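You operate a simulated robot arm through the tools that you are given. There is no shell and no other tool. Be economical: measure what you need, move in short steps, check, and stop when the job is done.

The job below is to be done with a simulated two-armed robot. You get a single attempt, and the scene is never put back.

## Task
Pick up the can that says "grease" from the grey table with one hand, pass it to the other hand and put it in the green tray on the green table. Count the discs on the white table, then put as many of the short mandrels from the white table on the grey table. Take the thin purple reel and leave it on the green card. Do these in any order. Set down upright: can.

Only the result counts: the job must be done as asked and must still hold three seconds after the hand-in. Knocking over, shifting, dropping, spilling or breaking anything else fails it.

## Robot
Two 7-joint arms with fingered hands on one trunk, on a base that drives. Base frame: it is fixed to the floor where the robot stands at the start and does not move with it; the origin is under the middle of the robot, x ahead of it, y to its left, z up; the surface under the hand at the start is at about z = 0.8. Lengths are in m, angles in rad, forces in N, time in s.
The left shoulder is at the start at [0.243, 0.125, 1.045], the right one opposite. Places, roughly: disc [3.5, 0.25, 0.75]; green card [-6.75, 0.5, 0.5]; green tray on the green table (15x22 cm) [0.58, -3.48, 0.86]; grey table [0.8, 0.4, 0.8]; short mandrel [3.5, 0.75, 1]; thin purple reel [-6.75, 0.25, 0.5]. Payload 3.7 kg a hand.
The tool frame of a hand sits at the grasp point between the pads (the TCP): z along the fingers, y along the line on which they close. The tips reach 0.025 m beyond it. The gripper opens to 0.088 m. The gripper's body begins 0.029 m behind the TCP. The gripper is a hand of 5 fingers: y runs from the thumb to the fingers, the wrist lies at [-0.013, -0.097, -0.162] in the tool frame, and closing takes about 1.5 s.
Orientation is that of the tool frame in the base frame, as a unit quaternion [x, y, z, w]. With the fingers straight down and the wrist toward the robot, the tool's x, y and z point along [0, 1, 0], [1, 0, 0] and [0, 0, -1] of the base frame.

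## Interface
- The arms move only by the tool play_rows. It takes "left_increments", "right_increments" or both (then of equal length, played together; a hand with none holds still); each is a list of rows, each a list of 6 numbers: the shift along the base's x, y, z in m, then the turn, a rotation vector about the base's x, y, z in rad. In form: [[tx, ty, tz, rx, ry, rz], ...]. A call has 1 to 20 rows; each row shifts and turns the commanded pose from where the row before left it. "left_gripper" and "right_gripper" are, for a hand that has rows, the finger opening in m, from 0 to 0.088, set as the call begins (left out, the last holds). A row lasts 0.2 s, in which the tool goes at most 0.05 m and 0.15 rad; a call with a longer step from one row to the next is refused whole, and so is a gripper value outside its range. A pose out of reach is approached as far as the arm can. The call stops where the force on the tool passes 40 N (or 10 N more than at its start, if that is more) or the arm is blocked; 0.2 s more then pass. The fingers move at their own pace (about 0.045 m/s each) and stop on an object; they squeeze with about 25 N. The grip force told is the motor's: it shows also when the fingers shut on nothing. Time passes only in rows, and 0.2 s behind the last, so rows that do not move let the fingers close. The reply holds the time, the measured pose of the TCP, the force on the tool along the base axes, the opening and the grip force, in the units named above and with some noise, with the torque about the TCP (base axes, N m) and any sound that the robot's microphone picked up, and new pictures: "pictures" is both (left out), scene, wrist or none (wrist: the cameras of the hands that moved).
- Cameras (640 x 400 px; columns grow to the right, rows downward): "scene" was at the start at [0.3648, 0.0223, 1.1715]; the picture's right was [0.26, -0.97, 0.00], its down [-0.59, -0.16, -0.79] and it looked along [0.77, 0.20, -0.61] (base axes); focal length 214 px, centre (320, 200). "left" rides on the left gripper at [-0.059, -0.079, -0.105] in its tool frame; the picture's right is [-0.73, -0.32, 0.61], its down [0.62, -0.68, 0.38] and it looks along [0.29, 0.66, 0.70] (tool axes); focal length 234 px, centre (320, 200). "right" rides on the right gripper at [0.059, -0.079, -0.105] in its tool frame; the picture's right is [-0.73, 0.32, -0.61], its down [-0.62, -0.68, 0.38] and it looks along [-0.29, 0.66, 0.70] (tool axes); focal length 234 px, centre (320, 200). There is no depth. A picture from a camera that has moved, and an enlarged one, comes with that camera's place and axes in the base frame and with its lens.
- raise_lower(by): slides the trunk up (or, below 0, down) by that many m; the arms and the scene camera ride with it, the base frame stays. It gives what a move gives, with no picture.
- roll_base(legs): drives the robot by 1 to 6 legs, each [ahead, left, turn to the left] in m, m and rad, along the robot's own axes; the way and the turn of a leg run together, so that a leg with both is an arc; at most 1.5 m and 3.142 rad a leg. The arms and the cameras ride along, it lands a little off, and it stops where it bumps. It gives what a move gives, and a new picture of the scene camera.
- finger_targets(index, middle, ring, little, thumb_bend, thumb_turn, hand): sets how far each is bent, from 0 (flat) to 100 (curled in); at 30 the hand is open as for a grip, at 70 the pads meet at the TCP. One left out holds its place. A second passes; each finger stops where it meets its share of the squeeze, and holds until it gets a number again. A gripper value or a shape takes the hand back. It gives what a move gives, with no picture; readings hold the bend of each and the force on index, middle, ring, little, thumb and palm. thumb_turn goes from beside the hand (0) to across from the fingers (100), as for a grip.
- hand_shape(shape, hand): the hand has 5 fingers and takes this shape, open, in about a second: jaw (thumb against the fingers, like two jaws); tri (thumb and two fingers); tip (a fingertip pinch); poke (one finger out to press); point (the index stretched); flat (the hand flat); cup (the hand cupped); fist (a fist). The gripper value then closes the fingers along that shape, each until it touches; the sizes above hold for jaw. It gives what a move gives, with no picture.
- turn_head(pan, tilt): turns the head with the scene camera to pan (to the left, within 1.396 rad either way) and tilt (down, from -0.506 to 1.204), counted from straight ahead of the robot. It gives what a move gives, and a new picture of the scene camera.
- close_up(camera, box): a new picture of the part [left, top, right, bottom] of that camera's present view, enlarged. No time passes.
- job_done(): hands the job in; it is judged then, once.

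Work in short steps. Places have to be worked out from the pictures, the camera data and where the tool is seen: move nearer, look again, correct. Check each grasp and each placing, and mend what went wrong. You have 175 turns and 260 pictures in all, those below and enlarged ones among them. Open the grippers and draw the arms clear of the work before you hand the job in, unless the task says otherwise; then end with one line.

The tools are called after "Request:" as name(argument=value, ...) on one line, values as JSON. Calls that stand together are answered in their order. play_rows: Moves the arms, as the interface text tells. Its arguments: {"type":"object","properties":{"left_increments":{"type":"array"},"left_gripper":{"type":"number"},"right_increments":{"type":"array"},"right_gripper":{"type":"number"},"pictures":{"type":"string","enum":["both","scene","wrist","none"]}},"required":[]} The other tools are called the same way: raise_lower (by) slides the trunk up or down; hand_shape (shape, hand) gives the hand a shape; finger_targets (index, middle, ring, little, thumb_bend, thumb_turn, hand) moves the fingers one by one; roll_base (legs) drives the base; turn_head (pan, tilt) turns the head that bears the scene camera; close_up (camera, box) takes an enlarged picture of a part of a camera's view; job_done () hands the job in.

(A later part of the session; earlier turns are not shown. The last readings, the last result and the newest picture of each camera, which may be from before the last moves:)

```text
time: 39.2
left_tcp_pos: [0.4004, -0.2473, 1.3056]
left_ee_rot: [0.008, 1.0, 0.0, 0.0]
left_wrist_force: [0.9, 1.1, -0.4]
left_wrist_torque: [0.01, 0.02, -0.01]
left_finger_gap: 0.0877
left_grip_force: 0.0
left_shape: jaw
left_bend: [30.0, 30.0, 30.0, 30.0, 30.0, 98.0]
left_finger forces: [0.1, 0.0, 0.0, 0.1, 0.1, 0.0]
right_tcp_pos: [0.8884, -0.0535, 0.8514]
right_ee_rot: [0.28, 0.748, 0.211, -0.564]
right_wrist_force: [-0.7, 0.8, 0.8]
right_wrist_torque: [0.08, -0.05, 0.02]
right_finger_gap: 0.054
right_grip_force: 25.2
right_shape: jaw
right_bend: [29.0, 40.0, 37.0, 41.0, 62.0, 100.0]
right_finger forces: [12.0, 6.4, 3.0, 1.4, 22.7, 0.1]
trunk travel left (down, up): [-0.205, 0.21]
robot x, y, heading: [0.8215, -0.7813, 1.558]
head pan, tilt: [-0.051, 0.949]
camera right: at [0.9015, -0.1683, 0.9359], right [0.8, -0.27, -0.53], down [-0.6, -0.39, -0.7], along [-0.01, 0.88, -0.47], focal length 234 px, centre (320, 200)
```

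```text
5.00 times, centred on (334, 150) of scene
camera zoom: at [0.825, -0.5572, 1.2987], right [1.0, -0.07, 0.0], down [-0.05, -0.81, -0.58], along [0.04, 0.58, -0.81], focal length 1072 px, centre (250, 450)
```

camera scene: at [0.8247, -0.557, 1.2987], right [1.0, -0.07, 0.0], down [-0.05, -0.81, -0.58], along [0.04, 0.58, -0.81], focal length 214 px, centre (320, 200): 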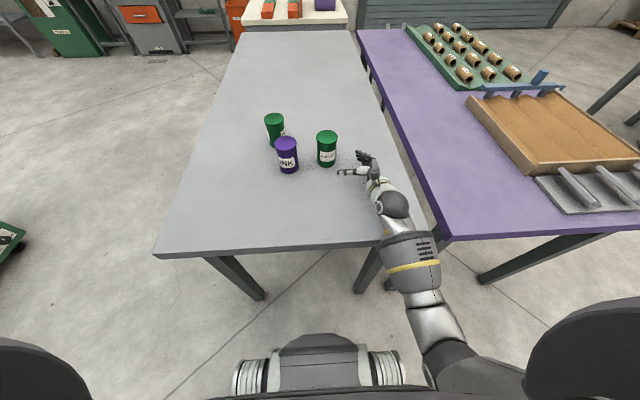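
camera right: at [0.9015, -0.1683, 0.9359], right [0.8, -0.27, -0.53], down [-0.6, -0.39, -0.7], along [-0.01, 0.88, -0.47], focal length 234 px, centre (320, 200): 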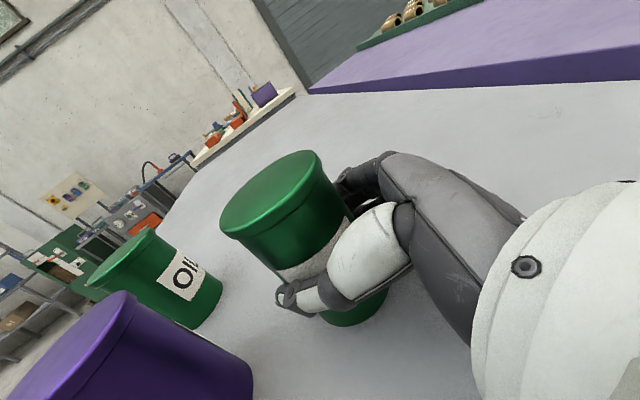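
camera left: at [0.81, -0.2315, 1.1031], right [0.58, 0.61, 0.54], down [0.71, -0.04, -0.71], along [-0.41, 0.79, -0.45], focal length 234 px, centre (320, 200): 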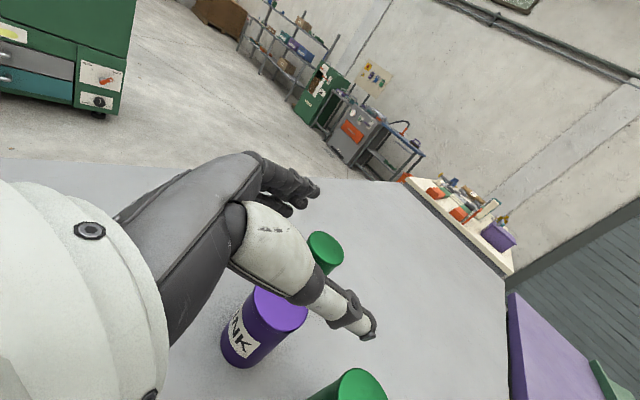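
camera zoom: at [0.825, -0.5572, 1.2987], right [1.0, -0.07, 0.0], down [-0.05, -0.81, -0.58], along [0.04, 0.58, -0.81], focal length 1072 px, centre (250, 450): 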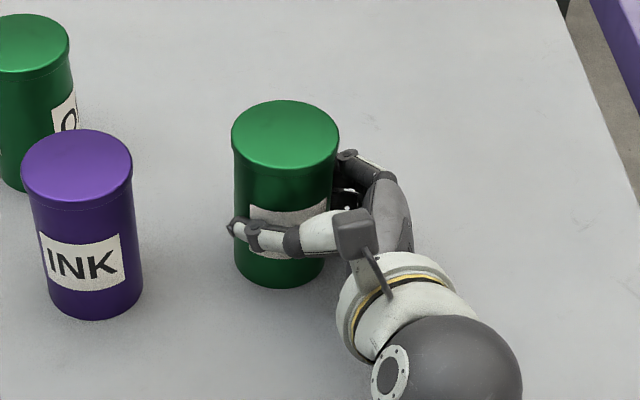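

Firm grip (fingers and thumb loaded). Lift straight up.

Request:
play_rows(right_increments=[[0, 0, 0.02, 0, 0, 0], [0, 0, 0.03, 0, 0, 0], [0, 0, 0.03, 0, 0, 0], [0, 0, 0.04, 0, 0, 0], [0, -0.01, 0.04, 0, 0, 0], [0, -0.02, 0.02, 0, 0, 0], [0, -0.02, 0.0, 0, 0, 0], [0, -0.02, 0.0, 0, 0, 0]], pictures="both")

```text
time: 41.0
left_tcp_pos: [0.4008, -0.2476, 1.3058]
left_ee_rot: [0.008, 1.0, 0.0, 0.0]
left_wrist_force: [-1.0, 0.6, -0.9]
left_wrist_torque: [0.03, -0.01, 0.07]
left_finger_gap: 0.0878
left_grip_force: 0.1
left_shape: jaw
left_bend: [30.0, 30.0, 30.0, 30.0, 30.0, 98.0]
left_finger forces: [0.0, 0.0, 0.0, 0.1, 0.0, 0.1]
right_tcp_pos: [0.9404, -0.1225, 0.9847]
right_ee_rot: [0.278, 0.748, 0.211, -0.565]
right_wrist_force: [0.1, 0.6, -2.6]
right_wrist_torque: [-0.04, -0.05, 0.01]
right_finger_gap: 0.0536
right_grip_force: 25.2
right_shape: jaw
right_bend: [29.0, 40.0, 37.0, 42.0, 63.0, 99.0]
right_finger forces: [11.4, 6.5, 2.8, 1.2, 22.8, 0.0]
right hand out of reach, approached as far as the arm can: row 3, 4, 5, 6
trunk travel left (down, up): [-0.205, 0.21]
robot x, y, heading: [0.8174, -0.7784, 1.552]
head pan, tilt: [-0.051, 0.949]
camera scene: at [0.8251, -0.5573, 1.2988], right [1.0, -0.07, 0.0], down [-0.05, -0.81, -0.58], along [0.04, 0.58, -0.81], focal length 214 px, centre (320, 200)
camera right: at [0.9546, -0.2373, 1.0692], right [0.8, -0.27, -0.53], down [-0.6, -0.39, -0.7], along [-0.02, 0.88, -0.47], focal length 234 px, centre (320, 200)
```

scene: 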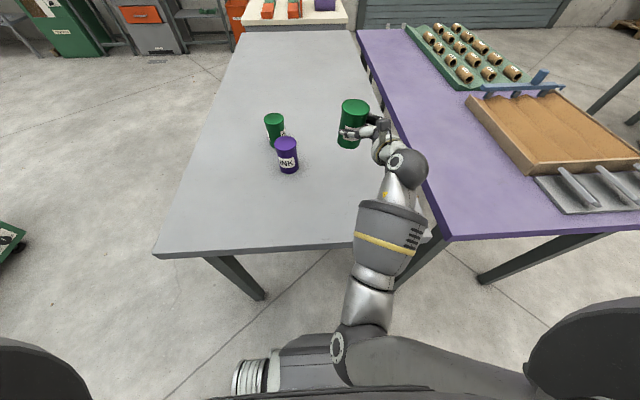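
right: 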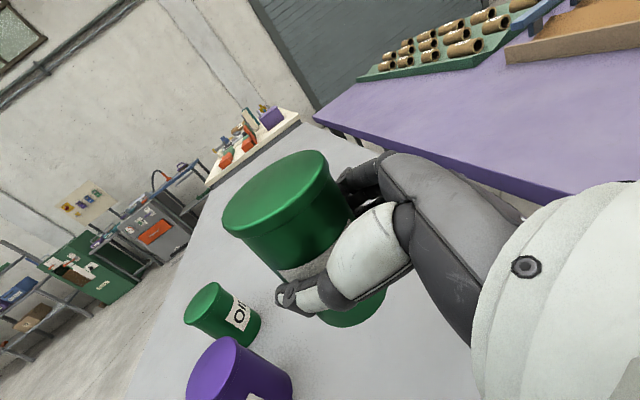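

The can is lifted and held. I'll turn the right hand to point more forward (easier on its wrist) and bring the can nearer to the centre for the hand-over; meanwhile move the left hand in above-left.

Request:
play_rows(right_increments=[[-0.018, -0.005, 0.008, 0, 0, -0.0875], [-0.018, -0.005, 0.008, 0, 0, -0.0875], [-0.018, -0.005, 0.008, 0, 0, -0.0875], [-0.018, -0.005, 0.008, 0, 0, -0.0875]], left_increments=[[0.03, 0.0, -0.01, 0, 0, -0.08], [0.03, 0.0, -0.01, 0, 0, -0.08], [0.03, 0.0, -0.01, 0, 0, -0.08], [0.03, 0.0, -0.01, 0, 0, -0.08]], pictures="both")

```text
time: 42.0
left_tcp_pos: [0.5215, -0.2467, 1.2662]
left_ee_rot: [0.167, 0.986, 0.0, 0.0]
left_wrist_force: [0.4, 0.2, 1.9]
left_wrist_torque: [0.02, 0.0, -0.04]
left_finger_gap: 0.0879
left_grip_force: 0.0
left_shape: jaw
left_bend: [30.0, 30.0, 30.0, 30.0, 30.0, 98.0]
left_finger forces: [0.0, 0.0, 0.1, 0.0, 0.0, 0.0]
right_tcp_pos: [1.0361, -0.167, 0.9035]
right_ee_rot: [0.395, 0.689, 0.304, -0.527]
right_wrist_force: [0.8, -0.3, -3.3]
right_wrist_torque: [-0.04, -0.06, 0.02]
right_finger_gap: 0.0534
right_grip_force: 24.8
right_shape: jaw
right_bend: [74.0, 41.0, 38.0, 42.0, 63.0, 99.0]
right_finger forces: [11.3, 6.5, 2.8, 1.2, 22.8, 0.0]
right hand out of reach, approached as far as the arm can: row 1, 2, 3, 4
trunk travel left (down, up): [-0.205, 0.21]
robot x, y, heading: [0.8236, -0.7778, 1.554]
head pan, tilt: [-0.051, 0.949]
camera scene: at [0.8256, -0.5568, 1.2986], right [1.0, -0.07, 0.0], down [-0.05, -0.81, -0.58], along [0.04, 0.58, -0.81], focal length 214 px, centre (320, 200)
camera right: at [1.0112, -0.2803, 0.9869], right [0.67, -0.51, -0.54], down [-0.69, -0.16, -0.7], along [0.27, 0.85, -0.46], focal length 234 px, centre (320, 200)
camera left: at [0.5513, -0.3415, 1.3715], right [0.58, -0.54, -0.61], down [-0.81, -0.44, -0.38], along [-0.06, 0.72, -0.7], focal length 234 px, centre (320, 200)
```

scene: 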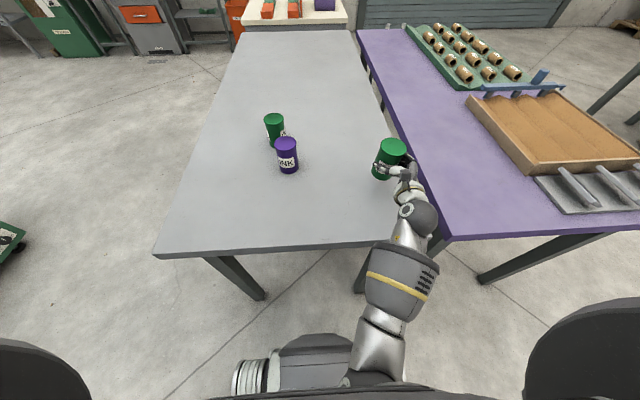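
right: 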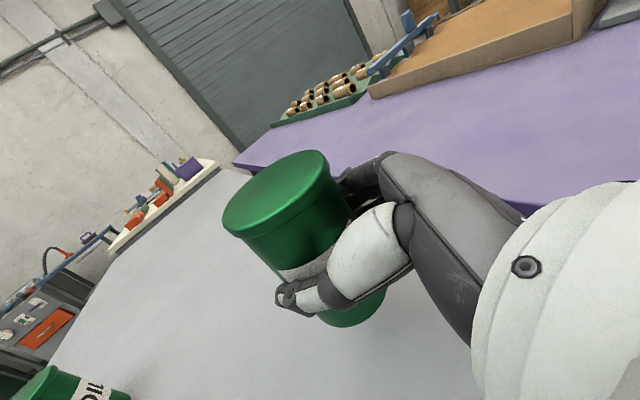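
left: 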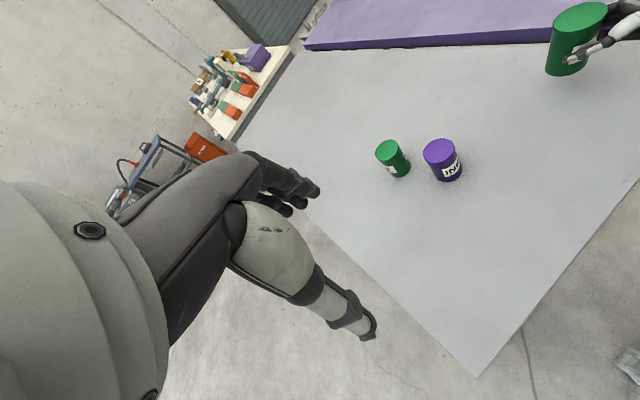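

Turning forward made reach worse, so the opposite turn should help. Turning the right hand back and further leftward.

Request:
play_rows(right_increments=[[-0.008, 0, 0.005, 0, 0, 0.1], [-0.008, 0, 0.005, 0, 0, 0.1], [-0.008, 0, 0.005, 0, 0, 0.1], [-0.008, 0, 0.005, 0, 0, 0.1], [-0.008, 0, 0.005, 0, 0, 0.1], [-0.008, 0, 0.005, 0, 0, 0.1]], pictures="scene")

```text
time: 43.4
left_tcp_pos: [0.5208, -0.2469, 1.2678]
left_ee_rot: [0.166, 0.986, 0.0, 0.0]
left_wrist_force: [0.0, 0.2, 0.7]
left_wrist_torque: [0.02, 0.0, -0.03]
left_finger_gap: 0.088
left_grip_force: 0.0
left_shape: jaw
left_bend: [30.0, 30.0, 30.0, 30.0, 30.0, 98.0]
left_finger forces: [0.0, 0.0, 0.0, 0.0, 0.0, 0.0]
right_tcp_pos: [0.9858, -0.1663, 0.9363]
right_ee_rot: [0.186, 0.777, 0.137, -0.586]
right_wrist_force: [-0.3, -0.1, -2.7]
right_wrist_torque: [-0.02, -0.03, 0.01]
right_finger_gap: 0.0538
right_grip_force: 24.9
right_shape: jaw
right_bend: [74.0, 41.0, 38.0, 42.0, 63.0, 99.0]
right_finger forces: [11.1, 6.4, 2.9, 1.1, 22.7, 0.0]
trunk travel left (down, up): [-0.205, 0.21]
robot x, y, heading: [0.8181, -0.7781, 1.555]
head pan, tilt: [-0.051, 0.949]
camera scene: at [0.8255, -0.5568, 1.2987], right [1.0, -0.07, 0.0], down [-0.05, -0.81, -0.58], along [0.04, 0.58, -0.81], focal length 214 px, centre (320, 200)
```

scene: 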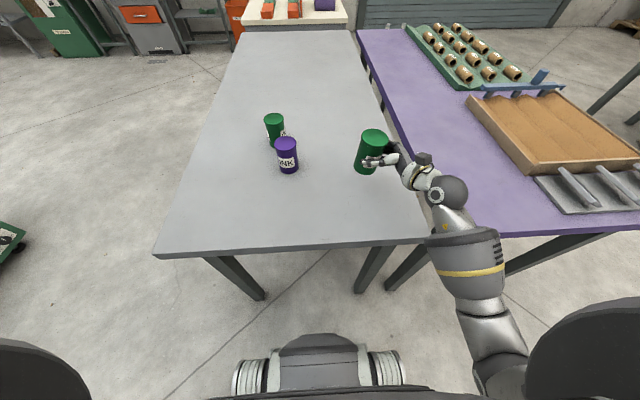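

Reach is fine in this pose. Now bring the can left and up to the hand-over point.

Request:
play_rows(right_increments=[[-0.025, 0, 0.02, 0, 0, 0], [-0.025, 0, 0.02, 0, 0, 0], [-0.025, 0, 0.02, 0, 0, 0], [-0.025, 0, 0.02, 0, 0, 0]], pictures="scene")

```text
time: 44.4
left_tcp_pos: [0.5209, -0.2479, 1.2654]
left_ee_rot: [0.167, 0.986, 0.0, 0.0]
left_wrist_force: [0.7, 0.3, 0.4]
left_wrist_torque: [-0.05, -0.01, -0.01]
left_finger_gap: 0.088
left_grip_force: 0.0
left_shape: jaw
left_bend: [30.0, 30.0, 30.0, 30.0, 30.0, 98.0]
left_finger forces: [0.0, 0.0, 0.0, 0.0, 0.0, 0.0]
right_tcp_pos: [0.8876, -0.1674, 1.0148]
right_ee_rot: [0.185, 0.777, 0.138, -0.586]
right_wrist_force: [0.0, 0.1, -2.9]
right_wrist_torque: [-0.01, -0.04, 0.01]
right_finger_gap: 0.0538
right_grip_force: 25.6
right_shape: jaw
right_bend: [74.0, 41.0, 38.0, 42.0, 63.0, 99.0]
right_finger forces: [11.2, 6.5, 2.8, 1.1, 22.7, 0.0]
trunk travel left (down, up): [-0.205, 0.21]
robot x, y, heading: [0.8183, -0.7756, 1.556]
head pan, tilt: [-0.051, 0.949]
camera scene: at [0.8247, -0.557, 1.2987], right [1.0, -0.07, 0.0], down [-0.05, -0.81, -0.58], along [0.04, 0.58, -0.81], focal length 214 px, centre (320, 200)
```

scene: 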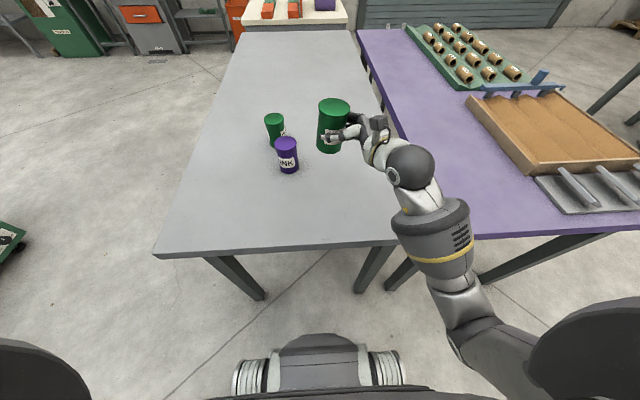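

Request:
close_up(camera="scene", box=[270, 80, 430, 180])

Request:
close_up(camera="right", box=[160, 100, 480, 300])

```text
4.00 times, centred on (350, 130) of scene
camera zoom: at [0.8247, -0.557, 1.2987], right [1.0, -0.07, 0.0], down [-0.05, -0.81, -0.58], along [0.04, 0.58, -0.81], focal length 858 px, centre (200, 480)
```

zoom: 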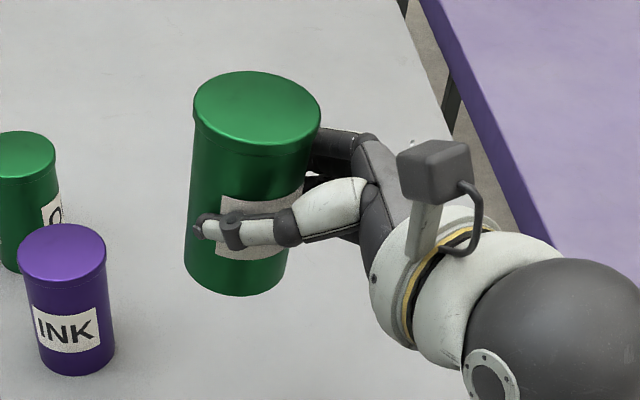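

```text
2.00 times, centred on (320, 200) of right
camera zoom: at [0.9269, -0.2759, 1.1005], right [0.85, -0.07, -0.53], down [-0.48, -0.52, -0.7], along [-0.23, 0.85, -0.47], focal length 468 px, centre (320, 200)
```

zoom: 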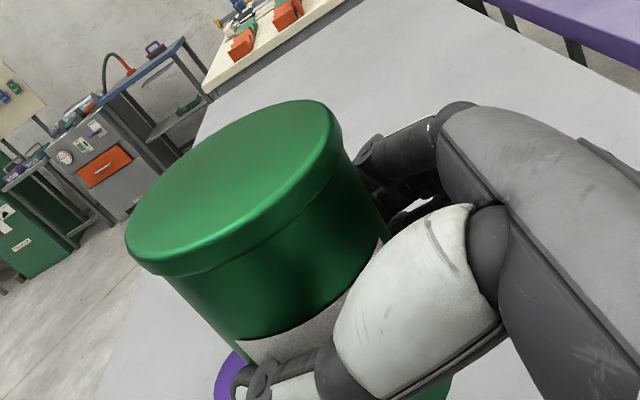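

The upper 4–5 cm of the can is free. I'll bring the left hand above the can at (0.877,-0.163), turned so its wrist lies near-left, 10 cm above the lid.

Request:
play_rows(left_increments=[[0.0396, 0.0094, -0.0111, 0, 0, -0.05], [0.0396, 0.0094, -0.0111, 0, 0, -0.05], [0.0396, 0.0094, -0.0111, 0, 0, -0.05], [0.0396, 0.0094, -0.0111, 0, 0, -0.05], [0.0396, 0.0094, -0.0111, 0, 0, -0.05], [0.0396, 0.0094, -0.0111, 0, 0, -0.05], [0.0396, 0.0094, -0.0111, 0, 0, -0.05], [0.0396, 0.0094, -0.0111, 0, 0, -0.05], [0.0396, 0.0094, -0.0111, 0, 0, -0.05]], pictures="both")

```text
time: 46.4
left_tcp_pos: [0.8338, -0.1791, 1.1505]
left_ee_rot: [0.38, 0.925, 0.001, 0.0]
left_wrist_force: [0.3, 0.1, 0.6]
left_wrist_torque: [-0.01, -0.03, -0.04]
left_finger_gap: 0.0875
left_grip_force: 0.0
left_shape: jaw
left_bend: [30.0, 30.0, 30.0, 30.0, 30.0, 98.0]
left_finger forces: [0.0, 0.0, 0.0, 0.1, 0.0, 0.0]
left hand out of reach, approached as far as the arm can: row 8, 9
right_tcp_pos: [0.8877, -0.1679, 1.016]
right_ee_rot: [0.185, 0.777, 0.138, -0.586]
right_wrist_force: [0.6, 0.5, -3.6]
right_wrist_torque: [-0.03, -0.04, 0.0]
right_finger_gap: 0.0537
right_grip_force: 24.6
right_shape: jaw
right_bend: [74.0, 41.0, 38.0, 42.0, 63.0, 99.0]
right_finger forces: [11.3, 6.6, 2.9, 1.1, 22.6, 0.0]
trunk travel left (down, up): [-0.205, 0.21]
robot x, y, heading: [0.8197, -0.778, 1.555]
head pan, tilt: [-0.051, 0.949]
camera scene: at [0.8254, -0.557, 1.2987], right [1.0, -0.07, 0.0], down [-0.05, -0.81, -0.58], along [0.04, 0.58, -0.81], focal length 214 px, centre (320, 200)
camera left: at [0.8199, -0.2766, 1.2544], right [0.29, -0.74, -0.61], down [-0.92, -0.04, -0.38], along [0.26, 0.67, -0.69], focal length 234 px, centre (320, 200)
```

scene: 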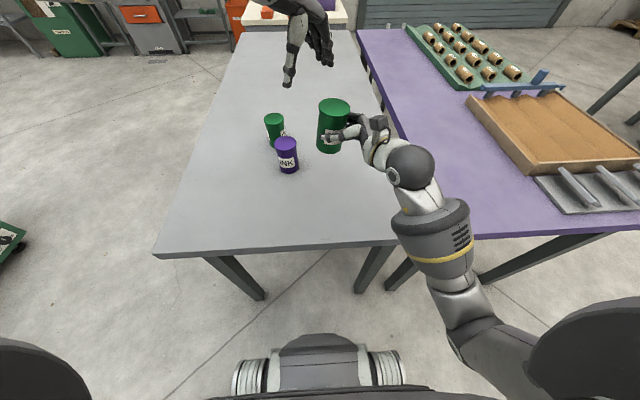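
left: 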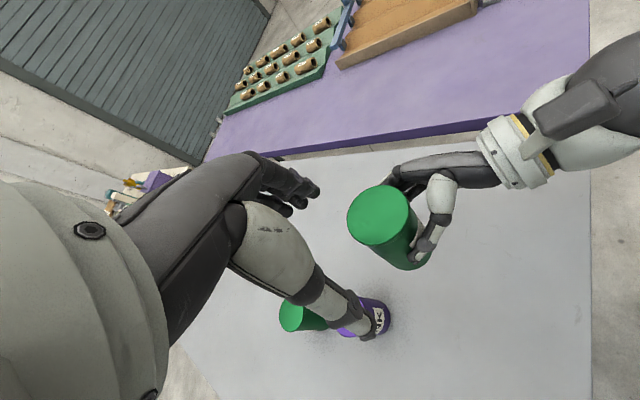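

Left hand is at its reach limit 4 cm short, so I'll bring the can to it with the right hand.

Request:
play_rows(right_increments=[[-0.015, -0.0075, 0, 0, 0, 0], [-0.015, -0.0075, 0, 0, 0, 0], [-0.015, -0.0075, 0, 0, 0, 0]], left_increments=[[0, -0.002, 0, 0, 0, 0], [0, -0.002, 0, 0, 0, 0], [0, -0.002, 0, 0, 0, 0]], pictures="both")

```text
time: 47.2
left_tcp_pos: [0.831, -0.1856, 1.15]
left_ee_rot: [0.381, 0.925, 0.0, 0.0]
left_wrist_force: [-1.1, -1.0, 0.2]
left_wrist_torque: [-0.01, -0.01, -0.02]
left_finger_gap: 0.088
left_grip_force: 0.2
left_shape: jaw
left_bend: [30.0, 30.0, 30.0, 30.0, 30.0, 98.0]
left_finger forces: [0.1, 0.0, 0.1, 0.0, 0.0, 0.1]
right_tcp_pos: [0.8404, -0.1906, 1.0149]
right_ee_rot: [0.184, 0.778, 0.138, -0.585]
right_wrist_force: [0.1, -0.1, -2.5]
right_wrist_torque: [-0.02, -0.01, 0.0]
right_finger_gap: 0.0534
right_grip_force: 24.9
right_shape: jaw
right_bend: [74.0, 41.0, 38.0, 42.0, 63.0, 99.0]
right_finger forces: [11.1, 6.6, 2.8, 1.0, 22.7, 0.0]
trunk travel left (down, up): [-0.205, 0.21]
robot x, y, heading: [0.8241, -0.7743, 1.556]
head pan, tilt: [-0.051, 0.949]
camera scene: at [0.824, -0.5578, 1.299], right [1.0, -0.07, 0.0], down [-0.05, -0.81, -0.58], along [0.04, 0.58, -0.81], focal length 214 px, centre (320, 200)
camera right: at [0.8811, -0.2985, 1.0994], right [0.85, -0.06, -0.53], down [-0.48, -0.52, -0.71], along [-0.23, 0.85, -0.47], focal length 234 px, centre (320, 200)
camera left: at [0.8173, -0.2841, 1.2547], right [0.29, -0.74, -0.61], down [-0.92, -0.04, -0.38], along [0.26, 0.67, -0.69], focal length 234 px, centre (320, 200)
```

scene: 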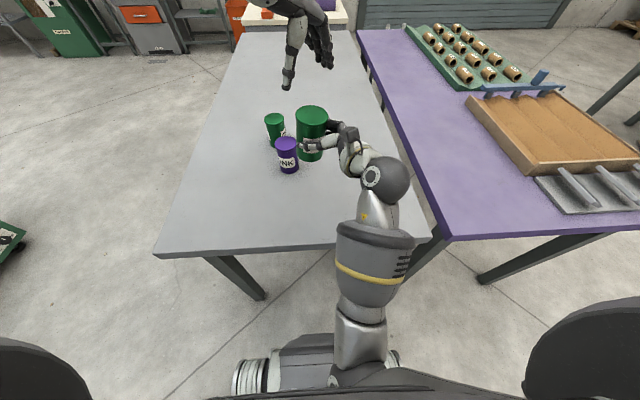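
right: 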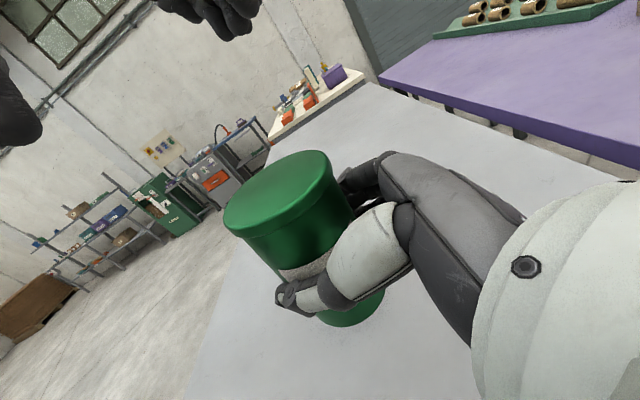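
left: 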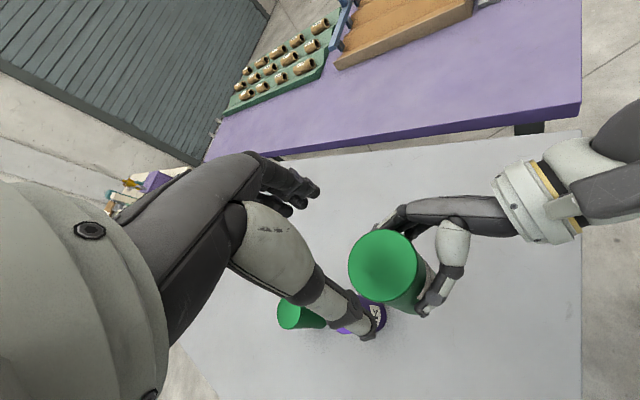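

Can centre estimated (0.830,-0.190), lid at z≈1.064; the left TCP is nearly centred. Descend partway and check.

Request:
play_rows(left_increments=[[0, -0.004, -0.02, 0, 0, 0], [0, 0, -0.02, 0, 0, 0], [0, 0, -0.015, 0, 0, 0]], pictures="both")

Request:
close_up(camera="right", box=[120, 50, 440, 250])

```text
time: 48.0
left_tcp_pos: [0.8338, -0.1912, 1.0927]
left_ee_rot: [0.382, 0.924, 0.0, 0.0]
left_wrist_force: [0.0, 0.6, 0.2]
left_wrist_torque: [0.02, 0.0, 0.0]
left_finger_gap: 0.0878
left_grip_force: 0.0
left_shape: jaw
left_bend: [30.0, 30.0, 30.0, 30.0, 30.0, 98.0]
left_finger forces: [0.1, 0.0, 0.0, 0.1, 0.1, 0.0]
right_tcp_pos: [0.8407, -0.1897, 1.0143]
right_ee_rot: [0.183, 0.777, 0.138, -0.587]
right_wrist_force: [0.3, 0.2, -2.9]
right_wrist_torque: [0.0, 0.0, 0.0]
right_finger_gap: 0.0536
right_grip_force: 25.2
right_shape: jaw
right_bend: [74.0, 41.0, 38.0, 42.0, 63.0, 99.0]
right_finger forces: [11.2, 6.6, 3.0, 0.9, 22.5, 0.0]
trunk travel left (down, up): [-0.205, 0.21]
robot x, y, heading: [0.8192, -0.7738, 1.56]
head pan, tilt: [-0.051, 0.949]
camera scene: at [0.825, -0.5568, 1.2986], right [1.0, -0.07, 0.0], down [-0.05, -0.81, -0.58], along [0.04, 0.58, -0.81], focal length 214 px, centre (320, 200)
camera left: at [0.8196, -0.2882, 1.1973], right [0.29, -0.74, -0.61], down [-0.92, -0.04, -0.38], along [0.26, 0.67, -0.7], focal length 234 px, centre (320, 200)
```

scene: 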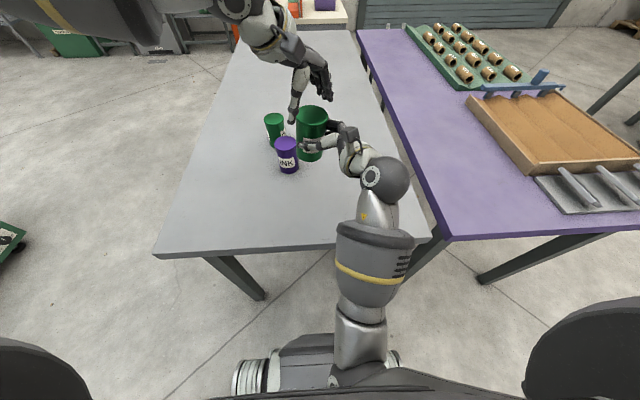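
left: 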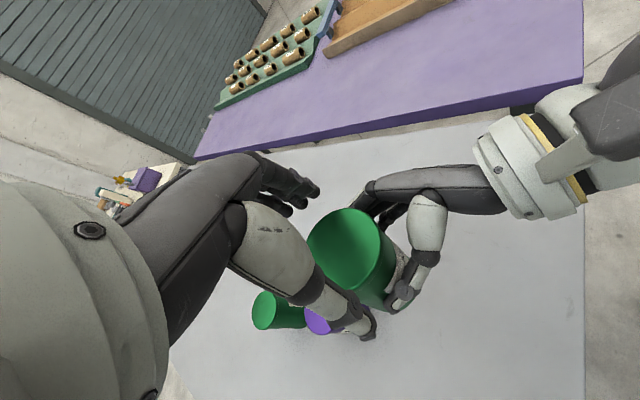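

```text
2.00 times, centred on (280, 150) of right
camera zoom: at [0.8818, -0.2977, 1.0991], right [0.84, -0.06, -0.53], down [-0.48, -0.52, -0.7], along [-0.23, 0.85, -0.47], focal length 468 px, centre (400, 300)
```

zoom: 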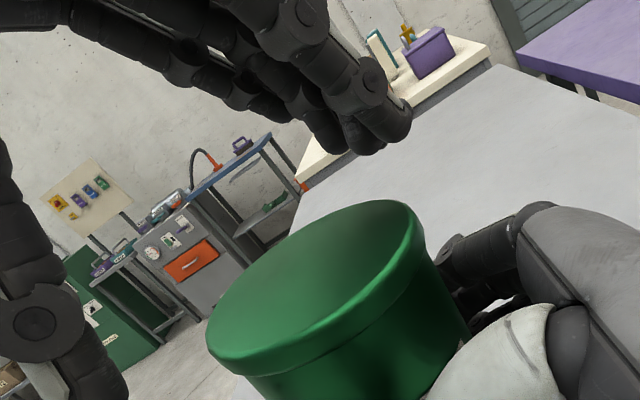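

Lid centre ≈(0.834,-0.195), well centred. Descend to put the tips ~2.3 cm below the lid top.

Request:
play_rows(left_increments=[[0, -0.002, -0.013, 0, 0, 0], [0, -0.001, -0.013, 0, 0, 0]], pictures="wrist")

Request:
close_up(camera="right", box=[120, 50, 440, 250])

Request:
close_up(camera="scene", box=[250, 60, 410, 160])

```text
time: 48.6
left_tcp_pos: [0.8348, -0.1941, 1.0672]
left_ee_rot: [0.381, 0.924, 0.0, -0.001]
left_wrist_force: [-0.3, 0.4, 0.3]
left_wrist_torque: [-0.02, 0.0, 0.01]
left_finger_gap: 0.0878
left_grip_force: 0.0
left_shape: jaw
left_bend: [30.0, 30.0, 30.0, 30.0, 30.0, 98.0]
left_finger forces: [0.0, 0.1, 0.1, 0.0, 0.0, 0.0]
right_tcp_pos: [0.8406, -0.1892, 1.014]
right_ee_rot: [0.184, 0.777, 0.137, -0.587]
right_wrist_force: [-0.3, -0.3, -3.1]
right_wrist_torque: [-0.04, -0.01, 0.02]
right_finger_gap: 0.0538
right_grip_force: 25.0
right_shape: jaw
right_bend: [74.0, 41.0, 38.0, 42.0, 63.0, 99.0]
right_finger forces: [11.1, 6.6, 3.0, 1.1, 22.6, 0.1]
trunk travel left (down, up): [-0.205, 0.21]
robot x, y, heading: [0.8218, -0.7779, 1.554]
head pan, tilt: [-0.051, 0.949]
camera left: at [0.8197, -0.2912, 1.1722], right [0.29, -0.74, -0.61], down [-0.92, -0.04, -0.38], along [0.26, 0.67, -0.7], focal length 234 px, centre (320, 200)
```

left: 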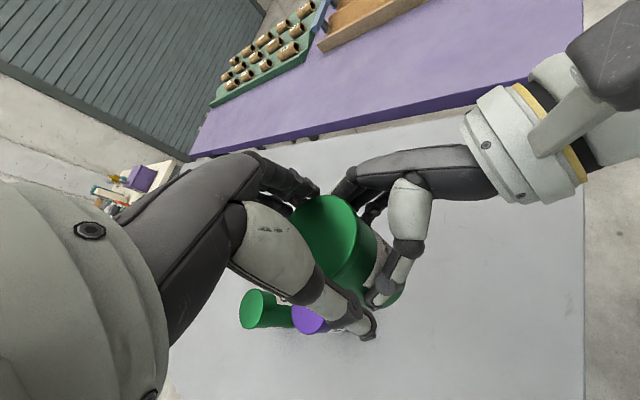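

```text
2.00 times, centred on (280, 150) of right
camera zoom: at [0.8819, -0.2978, 1.0992], right [0.84, -0.06, -0.53], down [-0.48, -0.52, -0.7], along [-0.23, 0.85, -0.47], focal length 468 px, centre (400, 300)
```

zoom: 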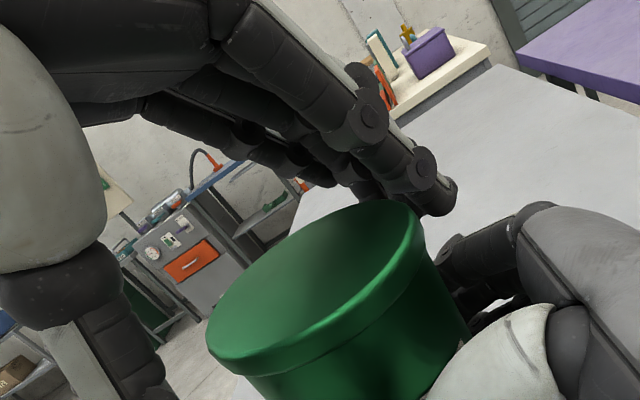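

```text
4.00 times, centred on (330, 110) of scene
camera zoom: at [0.8251, -0.5569, 1.2987], right [1.0, -0.07, 0.0], down [-0.05, -0.81, -0.58], along [0.04, 0.58, -0.81], focal length 858 px, centre (280, 560)
```

zoom: 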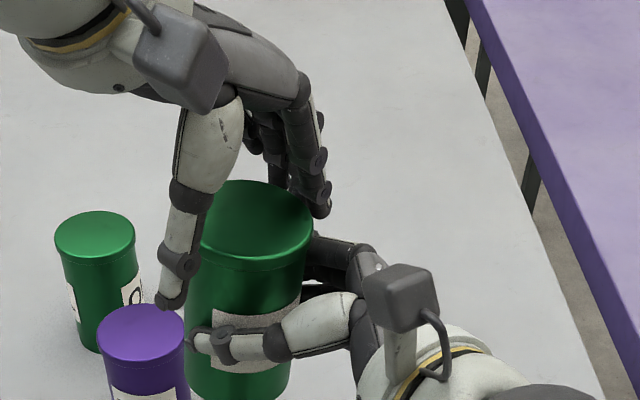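

Both hands straddle properly; B's thumb just clears A's thumb. Descend 8 mm and close the left hand.

Request:
play_rows(left_increments=[[0, 0, -0.008, 0, 0, 0]], pictures="none")

Request:
play_rows(left_increments=[[0, 0, 0, 0, 0, 0], [0, 0, 0, 0, 0, 0], [0, 0, 0, 0, 0, 0], [0, 0, 0, 0, 0, 0], [0, 0, 0, 0, 0, 0], [0, 0, 0, 0, 0, 0], [0, 0, 0, 0, 0, 0], [0, 0, 0, 0, 0, 0]], left_gripper=0.0, pictures="wrist")

Request:
close_up(camera="scene", box=[250, 60, 410, 160])

```text
time: 49.0
left_tcp_pos: [0.8345, -0.1929, 1.06]
left_ee_rot: [0.381, 0.924, 0.0, 0.0]
left_wrist_force: [0.7, 0.5, 0.2]
left_wrist_torque: [-0.04, 0.06, 0.0]
left_finger_gap: 0.088
left_grip_force: 0.0
left_shape: jaw
left_bend: [30.0, 30.0, 30.0, 30.0, 30.0, 98.0]
left_finger forces: [0.0, 0.0, 0.0, 0.0, 0.1, 0.0]
right_tcp_pos: [0.8414, -0.1899, 1.0141]
right_ee_rot: [0.184, 0.776, 0.138, -0.587]
right_wrist_force: [0.4, 0.4, -3.1]
right_wrist_torque: [0.01, -0.03, 0.0]
right_finger_gap: 0.0538
right_grip_force: 25.1
right_shape: jaw
right_bend: [74.0, 41.0, 38.0, 42.0, 63.0, 99.0]
right_finger forces: [11.2, 6.6, 2.9, 1.0, 22.6, 0.0]
trunk travel left (down, up): [-0.205, 0.21]
robot x, y, heading: [0.8202, -0.7774, 1.552]
head pan, tilt: [-0.051, 0.949]
```

```text
time: 50.8
left_tcp_pos: [0.8342, -0.1918, 1.0592]
left_ee_rot: [0.382, 0.924, -0.001, -0.001]
left_wrist_force: [-0.6, -0.3, -0.6]
left_wrist_torque: [-0.07, 0.06, 0.05]
left_finger_gap: 0.053
left_grip_force: 25.1
left_shape: jaw
left_bend: [27.0, 36.0, 36.0, 43.0, 69.0, 100.0]
left_finger forces: [12.6, 6.7, 2.9, 0.0, 22.0, 0.0]
right_tcp_pos: [0.8409, -0.1896, 1.0141]
right_ee_rot: [0.185, 0.777, 0.139, -0.586]
right_wrist_force: [0.2, 0.8, -1.6]
right_wrist_torque: [0.01, -0.05, 0.0]
right_finger_gap: 0.0532
right_grip_force: 25.5
right_shape: jaw
right_bend: [74.0, 41.0, 38.0, 42.0, 63.0, 99.0]
right_finger forces: [11.8, 6.8, 3.0, 1.1, 22.9, 0.1]
trunk travel left (down, up): [-0.205, 0.21]
robot x, y, heading: [0.8165, -0.7771, 1.552]
head pan, tilt: [-0.051, 0.949]
camera left: at [0.82, -0.2911, 1.1642], right [0.29, -0.74, -0.61], down [-0.92, -0.04, -0.38], along [0.26, 0.67, -0.7], focal length 234 px, centre (320, 200)
```

left: 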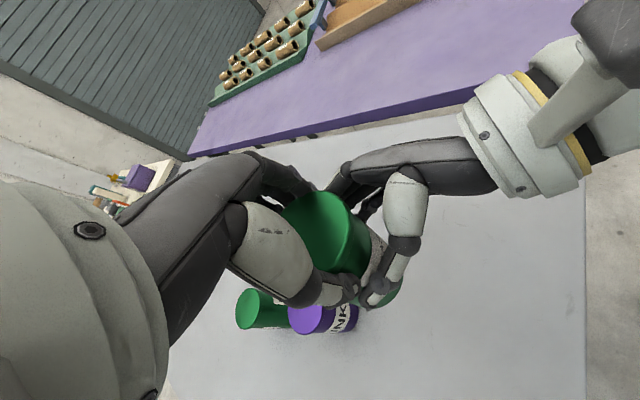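

```text
4.00 times, centred on (330, 110) of scene
camera zoom: at [0.8251, -0.5569, 1.2987], right [1.0, -0.07, 0.0], down [-0.05, -0.81, -0.58], along [0.04, 0.58, -0.81], focal length 858 px, centre (280, 560)
```

zoom: 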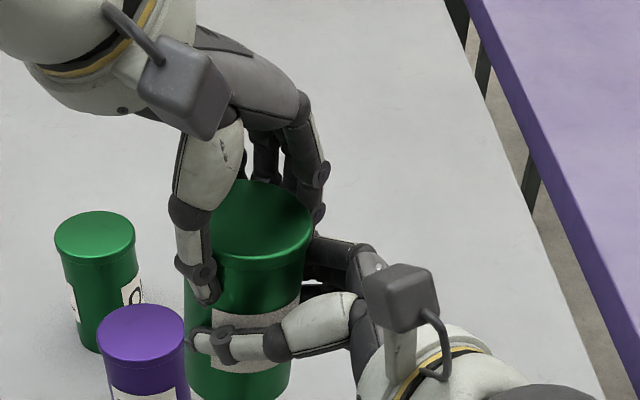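

Both hands hold the can (left: 22 N thumb, 12.6/6.7/2.9 N fingers). Now open the right hand and see the load pass to the left.

Request:
play_rows(right_increments=[[0, 0, 0, 0, 0, 0], [0, 0, 0, 0, 0, 0], [0, 0, 0, 0, 0, 0], [0, 0, 0, 0, 0, 0], [0, 0, 0, 0, 0, 0], [0, 0, 0, 0, 0, 0], [0, 0, 0, 0, 0, 0]], right_gripper=0.088, pictures="wrist")

Request:
close_up(camera="scene", box=[250, 60, 410, 160])

```text
time: 52.4
left_tcp_pos: [0.8347, -0.193, 1.0592]
left_ee_rot: [0.382, 0.924, 0.0, 0.0]
left_wrist_force: [0.1, -0.7, -0.1]
left_wrist_torque: [-0.04, 0.03, -0.02]
left_finger_gap: 0.0531
left_grip_force: 24.8
left_shape: jaw
left_bend: [27.0, 36.0, 36.0, 43.0, 69.0, 100.0]
left_finger forces: [12.9, 6.8, 3.1, 0.0, 22.3, 0.1]
right_tcp_pos: [0.8407, -0.1894, 1.0144]
right_ee_rot: [0.183, 0.777, 0.138, -0.587]
right_wrist_force: [-0.2, 0.1, -0.1]
right_wrist_torque: [-0.01, 0.01, -0.01]
right_finger_gap: 0.0876
right_grip_force: 0.1
right_shape: jaw
right_bend: [30.0, 30.0, 30.0, 30.0, 30.0, 98.0]
right_finger forces: [0.1, 0.1, 0.0, 0.0, 0.0, 0.0]
trunk travel left (down, up): [-0.205, 0.21]
robot x, y, heading: [0.821, -0.7764, 1.554]
head pan, tilt: [-0.051, 0.949]
camera right: at [0.8819, -0.2978, 1.0992], right [0.84, -0.06, -0.53], down [-0.48, -0.52, -0.7], along [-0.23, 0.85, -0.47], focal length 234 px, centre (320, 200)
```

right: 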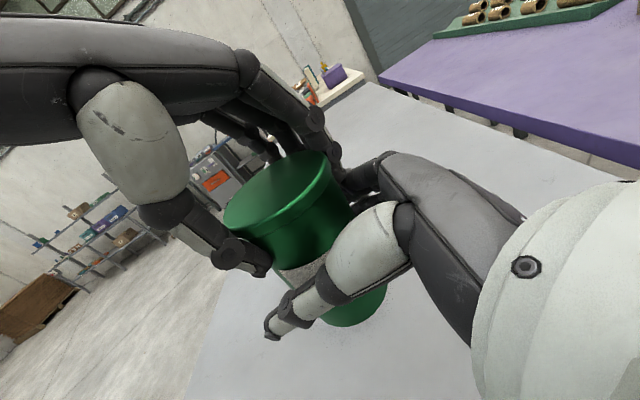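

```text
4.00 times, centred on (330, 110) of scene
camera zoom: at [0.8251, -0.5569, 1.2987], right [1.0, -0.07, 0.0], down [-0.05, -0.81, -0.58], along [0.04, 0.58, -0.81], focal length 858 px, centre (280, 560)
```

zoom: 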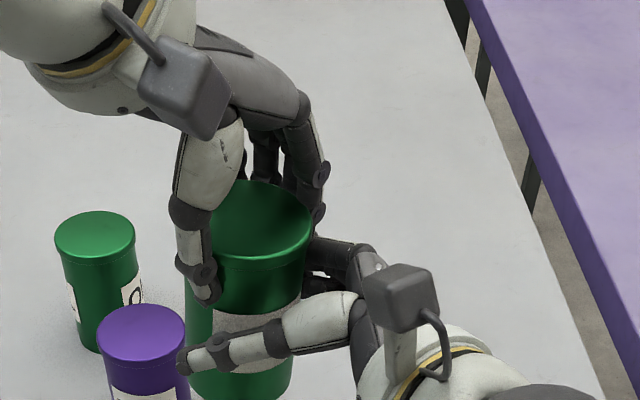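

Left keeps its grip. Withdraw the right hand back along its fingers.

Request:
play_rows(right_increments=[[0.018, -0.009, 0, 0, 0, 0], [0.025, -0.012, 0, 0, 0, 0], [0.027, -0.013, 0, 0, 0, 0], [0.027, -0.013, 0, 0, 0, 0], [0.03, 0, 0, 0, 0, 0], [0.03, 0, 0, 0, 0, 0]], pictures="both")

```text
time: 53.8
left_tcp_pos: [0.8328, -0.1928, 1.0594]
left_ee_rot: [0.382, 0.924, 0.001, 0.0]
left_wrist_force: [0.2, -0.7, 0.1]
left_wrist_torque: [0.01, 0.01, -0.02]
left_finger_gap: 0.0531
left_grip_force: 24.6
left_shape: jaw
left_bend: [27.0, 36.0, 36.0, 43.0, 69.0, 100.0]
left_finger forces: [13.1, 6.9, 3.0, 0.0, 22.2, 0.0]
right_tcp_pos: [0.9975, -0.2355, 1.0141]
right_ee_rot: [0.186, 0.777, 0.139, -0.585]
right_wrist_force: [0.3, -0.3, -0.3]
right_wrist_torque: [0.0, 0.02, 0.04]
right_finger_gap: 0.0875
right_grip_force: 0.2
right_shape: jaw
right_bend: [30.0, 30.0, 30.0, 30.0, 30.0, 98.0]
right_finger forces: [0.1, 0.1, 0.0, 0.0, 0.0, 0.0]
trunk travel left (down, up): [-0.205, 0.21]
robot x, y, heading: [0.8179, -0.7788, 1.554]
head pan, tilt: [-0.051, 0.949]
camera scene: at [0.8256, -0.5572, 1.2988], right [1.0, -0.07, 0.0], down [-0.05, -0.81, -0.58], along [0.04, 0.58, -0.81], focal length 214 px, centre (320, 200)
camera right: at [1.0378, -0.3437, 1.099], right [0.84, -0.06, -0.53], down [-0.48, -0.52, -0.7], along [-0.23, 0.85, -0.47], focal length 234 px, centre (320, 200)
```

scene: 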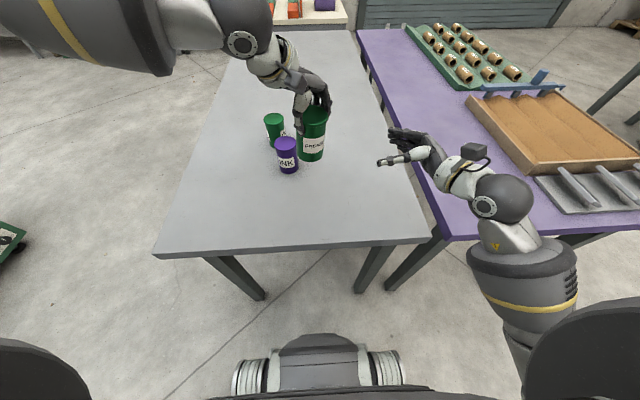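
right: 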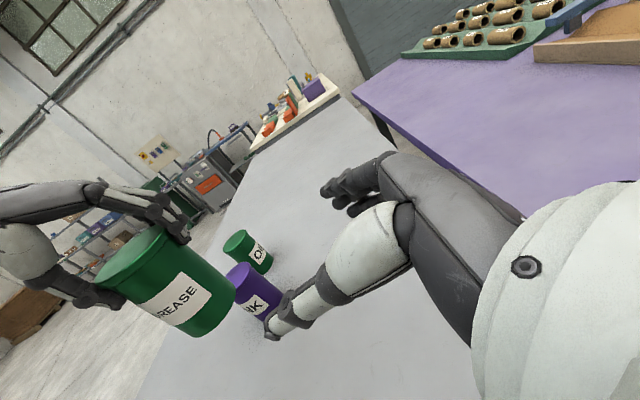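

Hand-over done: the left holds the can upright alone. Now tuck both arms in: left up and back, right returned to fingers-down.

Request:
play_rows(left_increments=[[0, 0, 0.025, 0, 0, 0], [0, -0.005, 0.025, 0, 0, 0], [-0.016, -0.024, 0.012, 0, 0, 0.098], [-0.016, -0.024, 0.012, 0, 0, 0.098], [-0.016, -0.024, 0.012, 0, 0, 0.098], [-0.016, -0.024, 0.012, 0, 0, 0.098], [-0.016, -0.024, 0.012, 0, 0, 0.098], [-0.016, -0.024, 0.012, 0, 0, 0.098], [-0.016, -0.024, 0.012, 0, 0, 0.098], [-0.016, -0.024, 0.012, 0, 0, 0.098]], right_increments=[[0, -0.0115, 0.0136, -0.0308, -0.1283, 0.04], [0, -0.0115, 0.0136, -0.0308, -0.1283, 0.04], [0, -0.0115, 0.0136, -0.0308, -0.1283, 0.04], [0, -0.0115, 0.0136, -0.0308, -0.1283, 0.04], [0, -0.0115, 0.0136, -0.0308, -0.1283, 0.04], [0, -0.0115, 0.0136, -0.0308, -0.1283, 0.04], [0, -0.0115, 0.0136, -0.0308, -0.1283, 0.04], [0, -0.0115, 0.0136, -0.0308, -0.1283, 0.04], [0, -0.0115, 0.0136, -0.0308, -0.1283, 0.04], [0, -0.0115, 0.0136, -0.0308, -0.1283, 0.04]], pictures="none")

Request:
turn_head(pan=0.0, tilt=0.6)

```text
time: 56.0
left_tcp_pos: [0.7084, -0.3845, 1.2135]
left_ee_rot: [-0.001, 1.0, 0.0, 0.0]
left_wrist_force: [0.4, -0.9, -3.0]
left_wrist_torque: [-0.01, -0.04, 0.0]
left_finger_gap: 0.053
left_grip_force: 24.9
left_shape: jaw
left_bend: [27.0, 36.0, 36.0, 42.0, 69.0, 100.0]
left_finger forces: [12.6, 6.7, 3.0, 0.0, 21.9, 0.1]
left hand out of reach, approached as far as the arm can: row 10
right_tcp_pos: [1.0069, -0.3248, 1.152]
right_ee_rot: [0.0, 1.0, -0.002, 0.01]
right_wrist_force: [-0.4, 0.4, 0.6]
right_wrist_torque: [-0.02, -0.03, -0.01]
right_finger_gap: 0.0877
right_grip_force: 0.1
right_shape: jaw
right_bend: [30.0, 30.0, 30.0, 30.0, 30.0, 98.0]
right_finger forces: [0.0, 0.1, 0.0, 0.0, 0.0, 0.0]
right hand out of reach, approached as far as the arm can: row 3, 4, 5, 6
trunk travel left (down, up): [-0.205, 0.21]
robot x, y, heading: [0.8188, -0.7753, 1.557]
head pan, tilt: [-0.051, 0.949]
```

```text
time: 56.8
left_tcp_pos: [0.7101, -0.3817, 1.216]
left_ee_rot: [0.0, 1.0, 0.001, 0.003]
left_wrist_force: [0.7, 0.0, -2.4]
left_wrist_torque: [0.0, 0.0, 0.04]
left_finger_gap: 0.0531
left_grip_force: 24.6
left_shape: jaw
left_bend: [27.0, 36.0, 36.0, 42.0, 69.0, 100.0]
left_finger forces: [12.7, 6.8, 3.1, 0.1, 21.8, 0.0]
right_tcp_pos: [1.0078, -0.3234, 1.1512]
right_ee_rot: [0.001, 1.0, -0.002, 0.008]
right_wrist_force: [-0.5, 0.6, -0.6]
right_wrist_torque: [0.02, 0.01, 0.0]
right_finger_gap: 0.0877
right_grip_force: 0.1
right_shape: jaw
right_bend: [30.0, 30.0, 30.0, 30.0, 30.0, 98.0]
right_finger forces: [0.0, 0.1, 0.1, 0.0, 0.0, 0.0]
trunk travel left (down, up): [-0.205, 0.21]
robot x, y, heading: [0.823, -0.7747, 1.557]
head pan, tilt: [0.0, 0.6]
camera scene: at [0.819, -0.5453, 1.3175], right [1.0, 0.01, 0.0], down [0.01, -0.65, -0.76], along [-0.01, 0.76, -0.65], focal length 214 px, centre (320, 200)
```

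scene: 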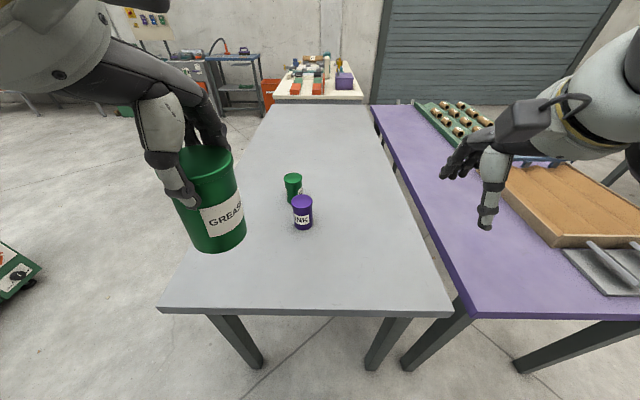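

Drive back slightly and turn round to the left to face the green table side.

Request:
roll_base(legs=[[-0.15, 0, 0], [0, 0, 1.571], [0, 0, 1.571]])

Request:
turn_head(pan=0.0, tilt=0.25)

```text
time: 65.8
left_tcp_pos: [0.9145, -1.3213, 1.2142]
left_ee_rot: [1.0, -0.016, -0.003, 0.001]
left_wrist_force: [0.3, 0.0, -2.2]
left_wrist_torque: [0.04, 0.02, -0.03]
left_finger_gap: 0.0526
left_grip_force: 25.6
left_shape: jaw
left_bend: [28.0, 36.0, 36.0, 42.0, 69.0, 100.0]
left_finger forces: [12.5, 6.6, 3.0, 0.0, 21.1, 0.0]
right_tcp_pos: [0.6135, -1.3696, 1.1506]
right_ee_rot: [1.0, -0.018, -0.008, -0.002]
right_wrist_force: [0.3, 0.0, 0.5]
right_wrist_torque: [0.03, 0.0, 0.01]
right_finger_gap: 0.0878
right_grip_force: 0.0
right_shape: jaw
right_bend: [30.0, 30.0, 30.0, 30.0, 30.0, 98.0]
right_finger forces: [0.1, 0.0, 0.1, 0.1, 0.0, 0.1]
trunk travel left (down, up): [-0.205, 0.21]
robot x, y, heading: [0.8179, -0.9278, -1.622]
head pan, tilt: [0.0, 0.6]
camera scene: at [0.809, -1.1558, 1.3194], right [-1.0, 0.0, 0.0], down [0.0, 0.64, -0.77], along [0.0, -0.77, -0.64], focal length 214 px, centre (320, 200)
```

scene: 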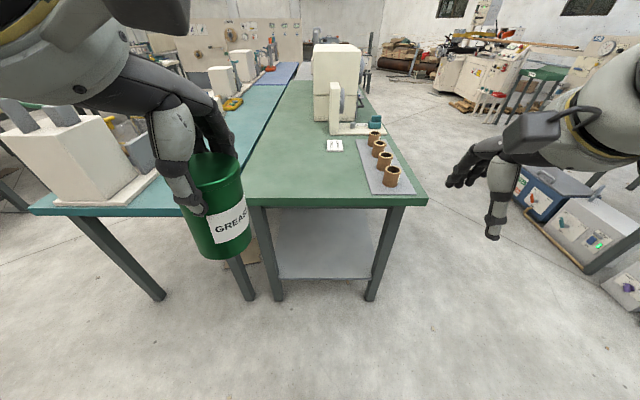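

```text
time: 66.6
left_tcp_pos: [0.9142, -1.3233, 1.2184]
left_ee_rot: [1.0, -0.015, -0.005, 0.004]
left_wrist_force: [-1.1, 0.0, -2.1]
left_wrist_torque: [0.01, 0.01, 0.03]
left_finger_gap: 0.0525
left_grip_force: 24.8
left_shape: jaw
left_bend: [28.0, 36.0, 36.0, 42.0, 69.0, 100.0]
left_finger forces: [12.6, 6.6, 3.1, 0.0, 21.3, 0.1]
right_tcp_pos: [0.6145, -1.3703, 1.1504]
right_ee_rot: [1.0, -0.019, -0.008, -0.002]
right_wrist_force: [-0.8, -0.8, 0.6]
right_wrist_torque: [-0.01, -0.03, 0.0]
right_finger_gap: 0.0876
right_grip_force: 0.1
right_shape: jaw
right_bend: [30.0, 30.0, 30.0, 30.0, 30.0, 98.0]
right_finger forces: [0.1, 0.0, 0.1, 0.0, 0.0, 0.1]
trunk travel left (down, up): [-0.205, 0.21]
robot x, y, heading: [0.82, -0.9256, -1.62]
head pan, tilt: [0.0, 0.25]
camera scene: at [0.8084, -1.1569, 1.322], right [-1.0, 0.0, 0.0], down [0.0, 0.61, -0.79], along [0.0, -0.79, -0.61], focal length 214 px, centre (320, 200)
```

scene: 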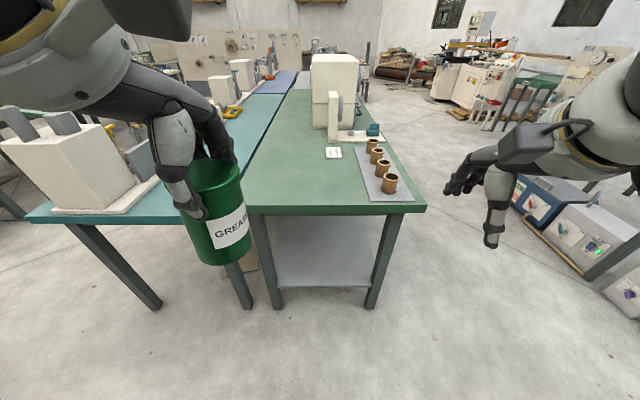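

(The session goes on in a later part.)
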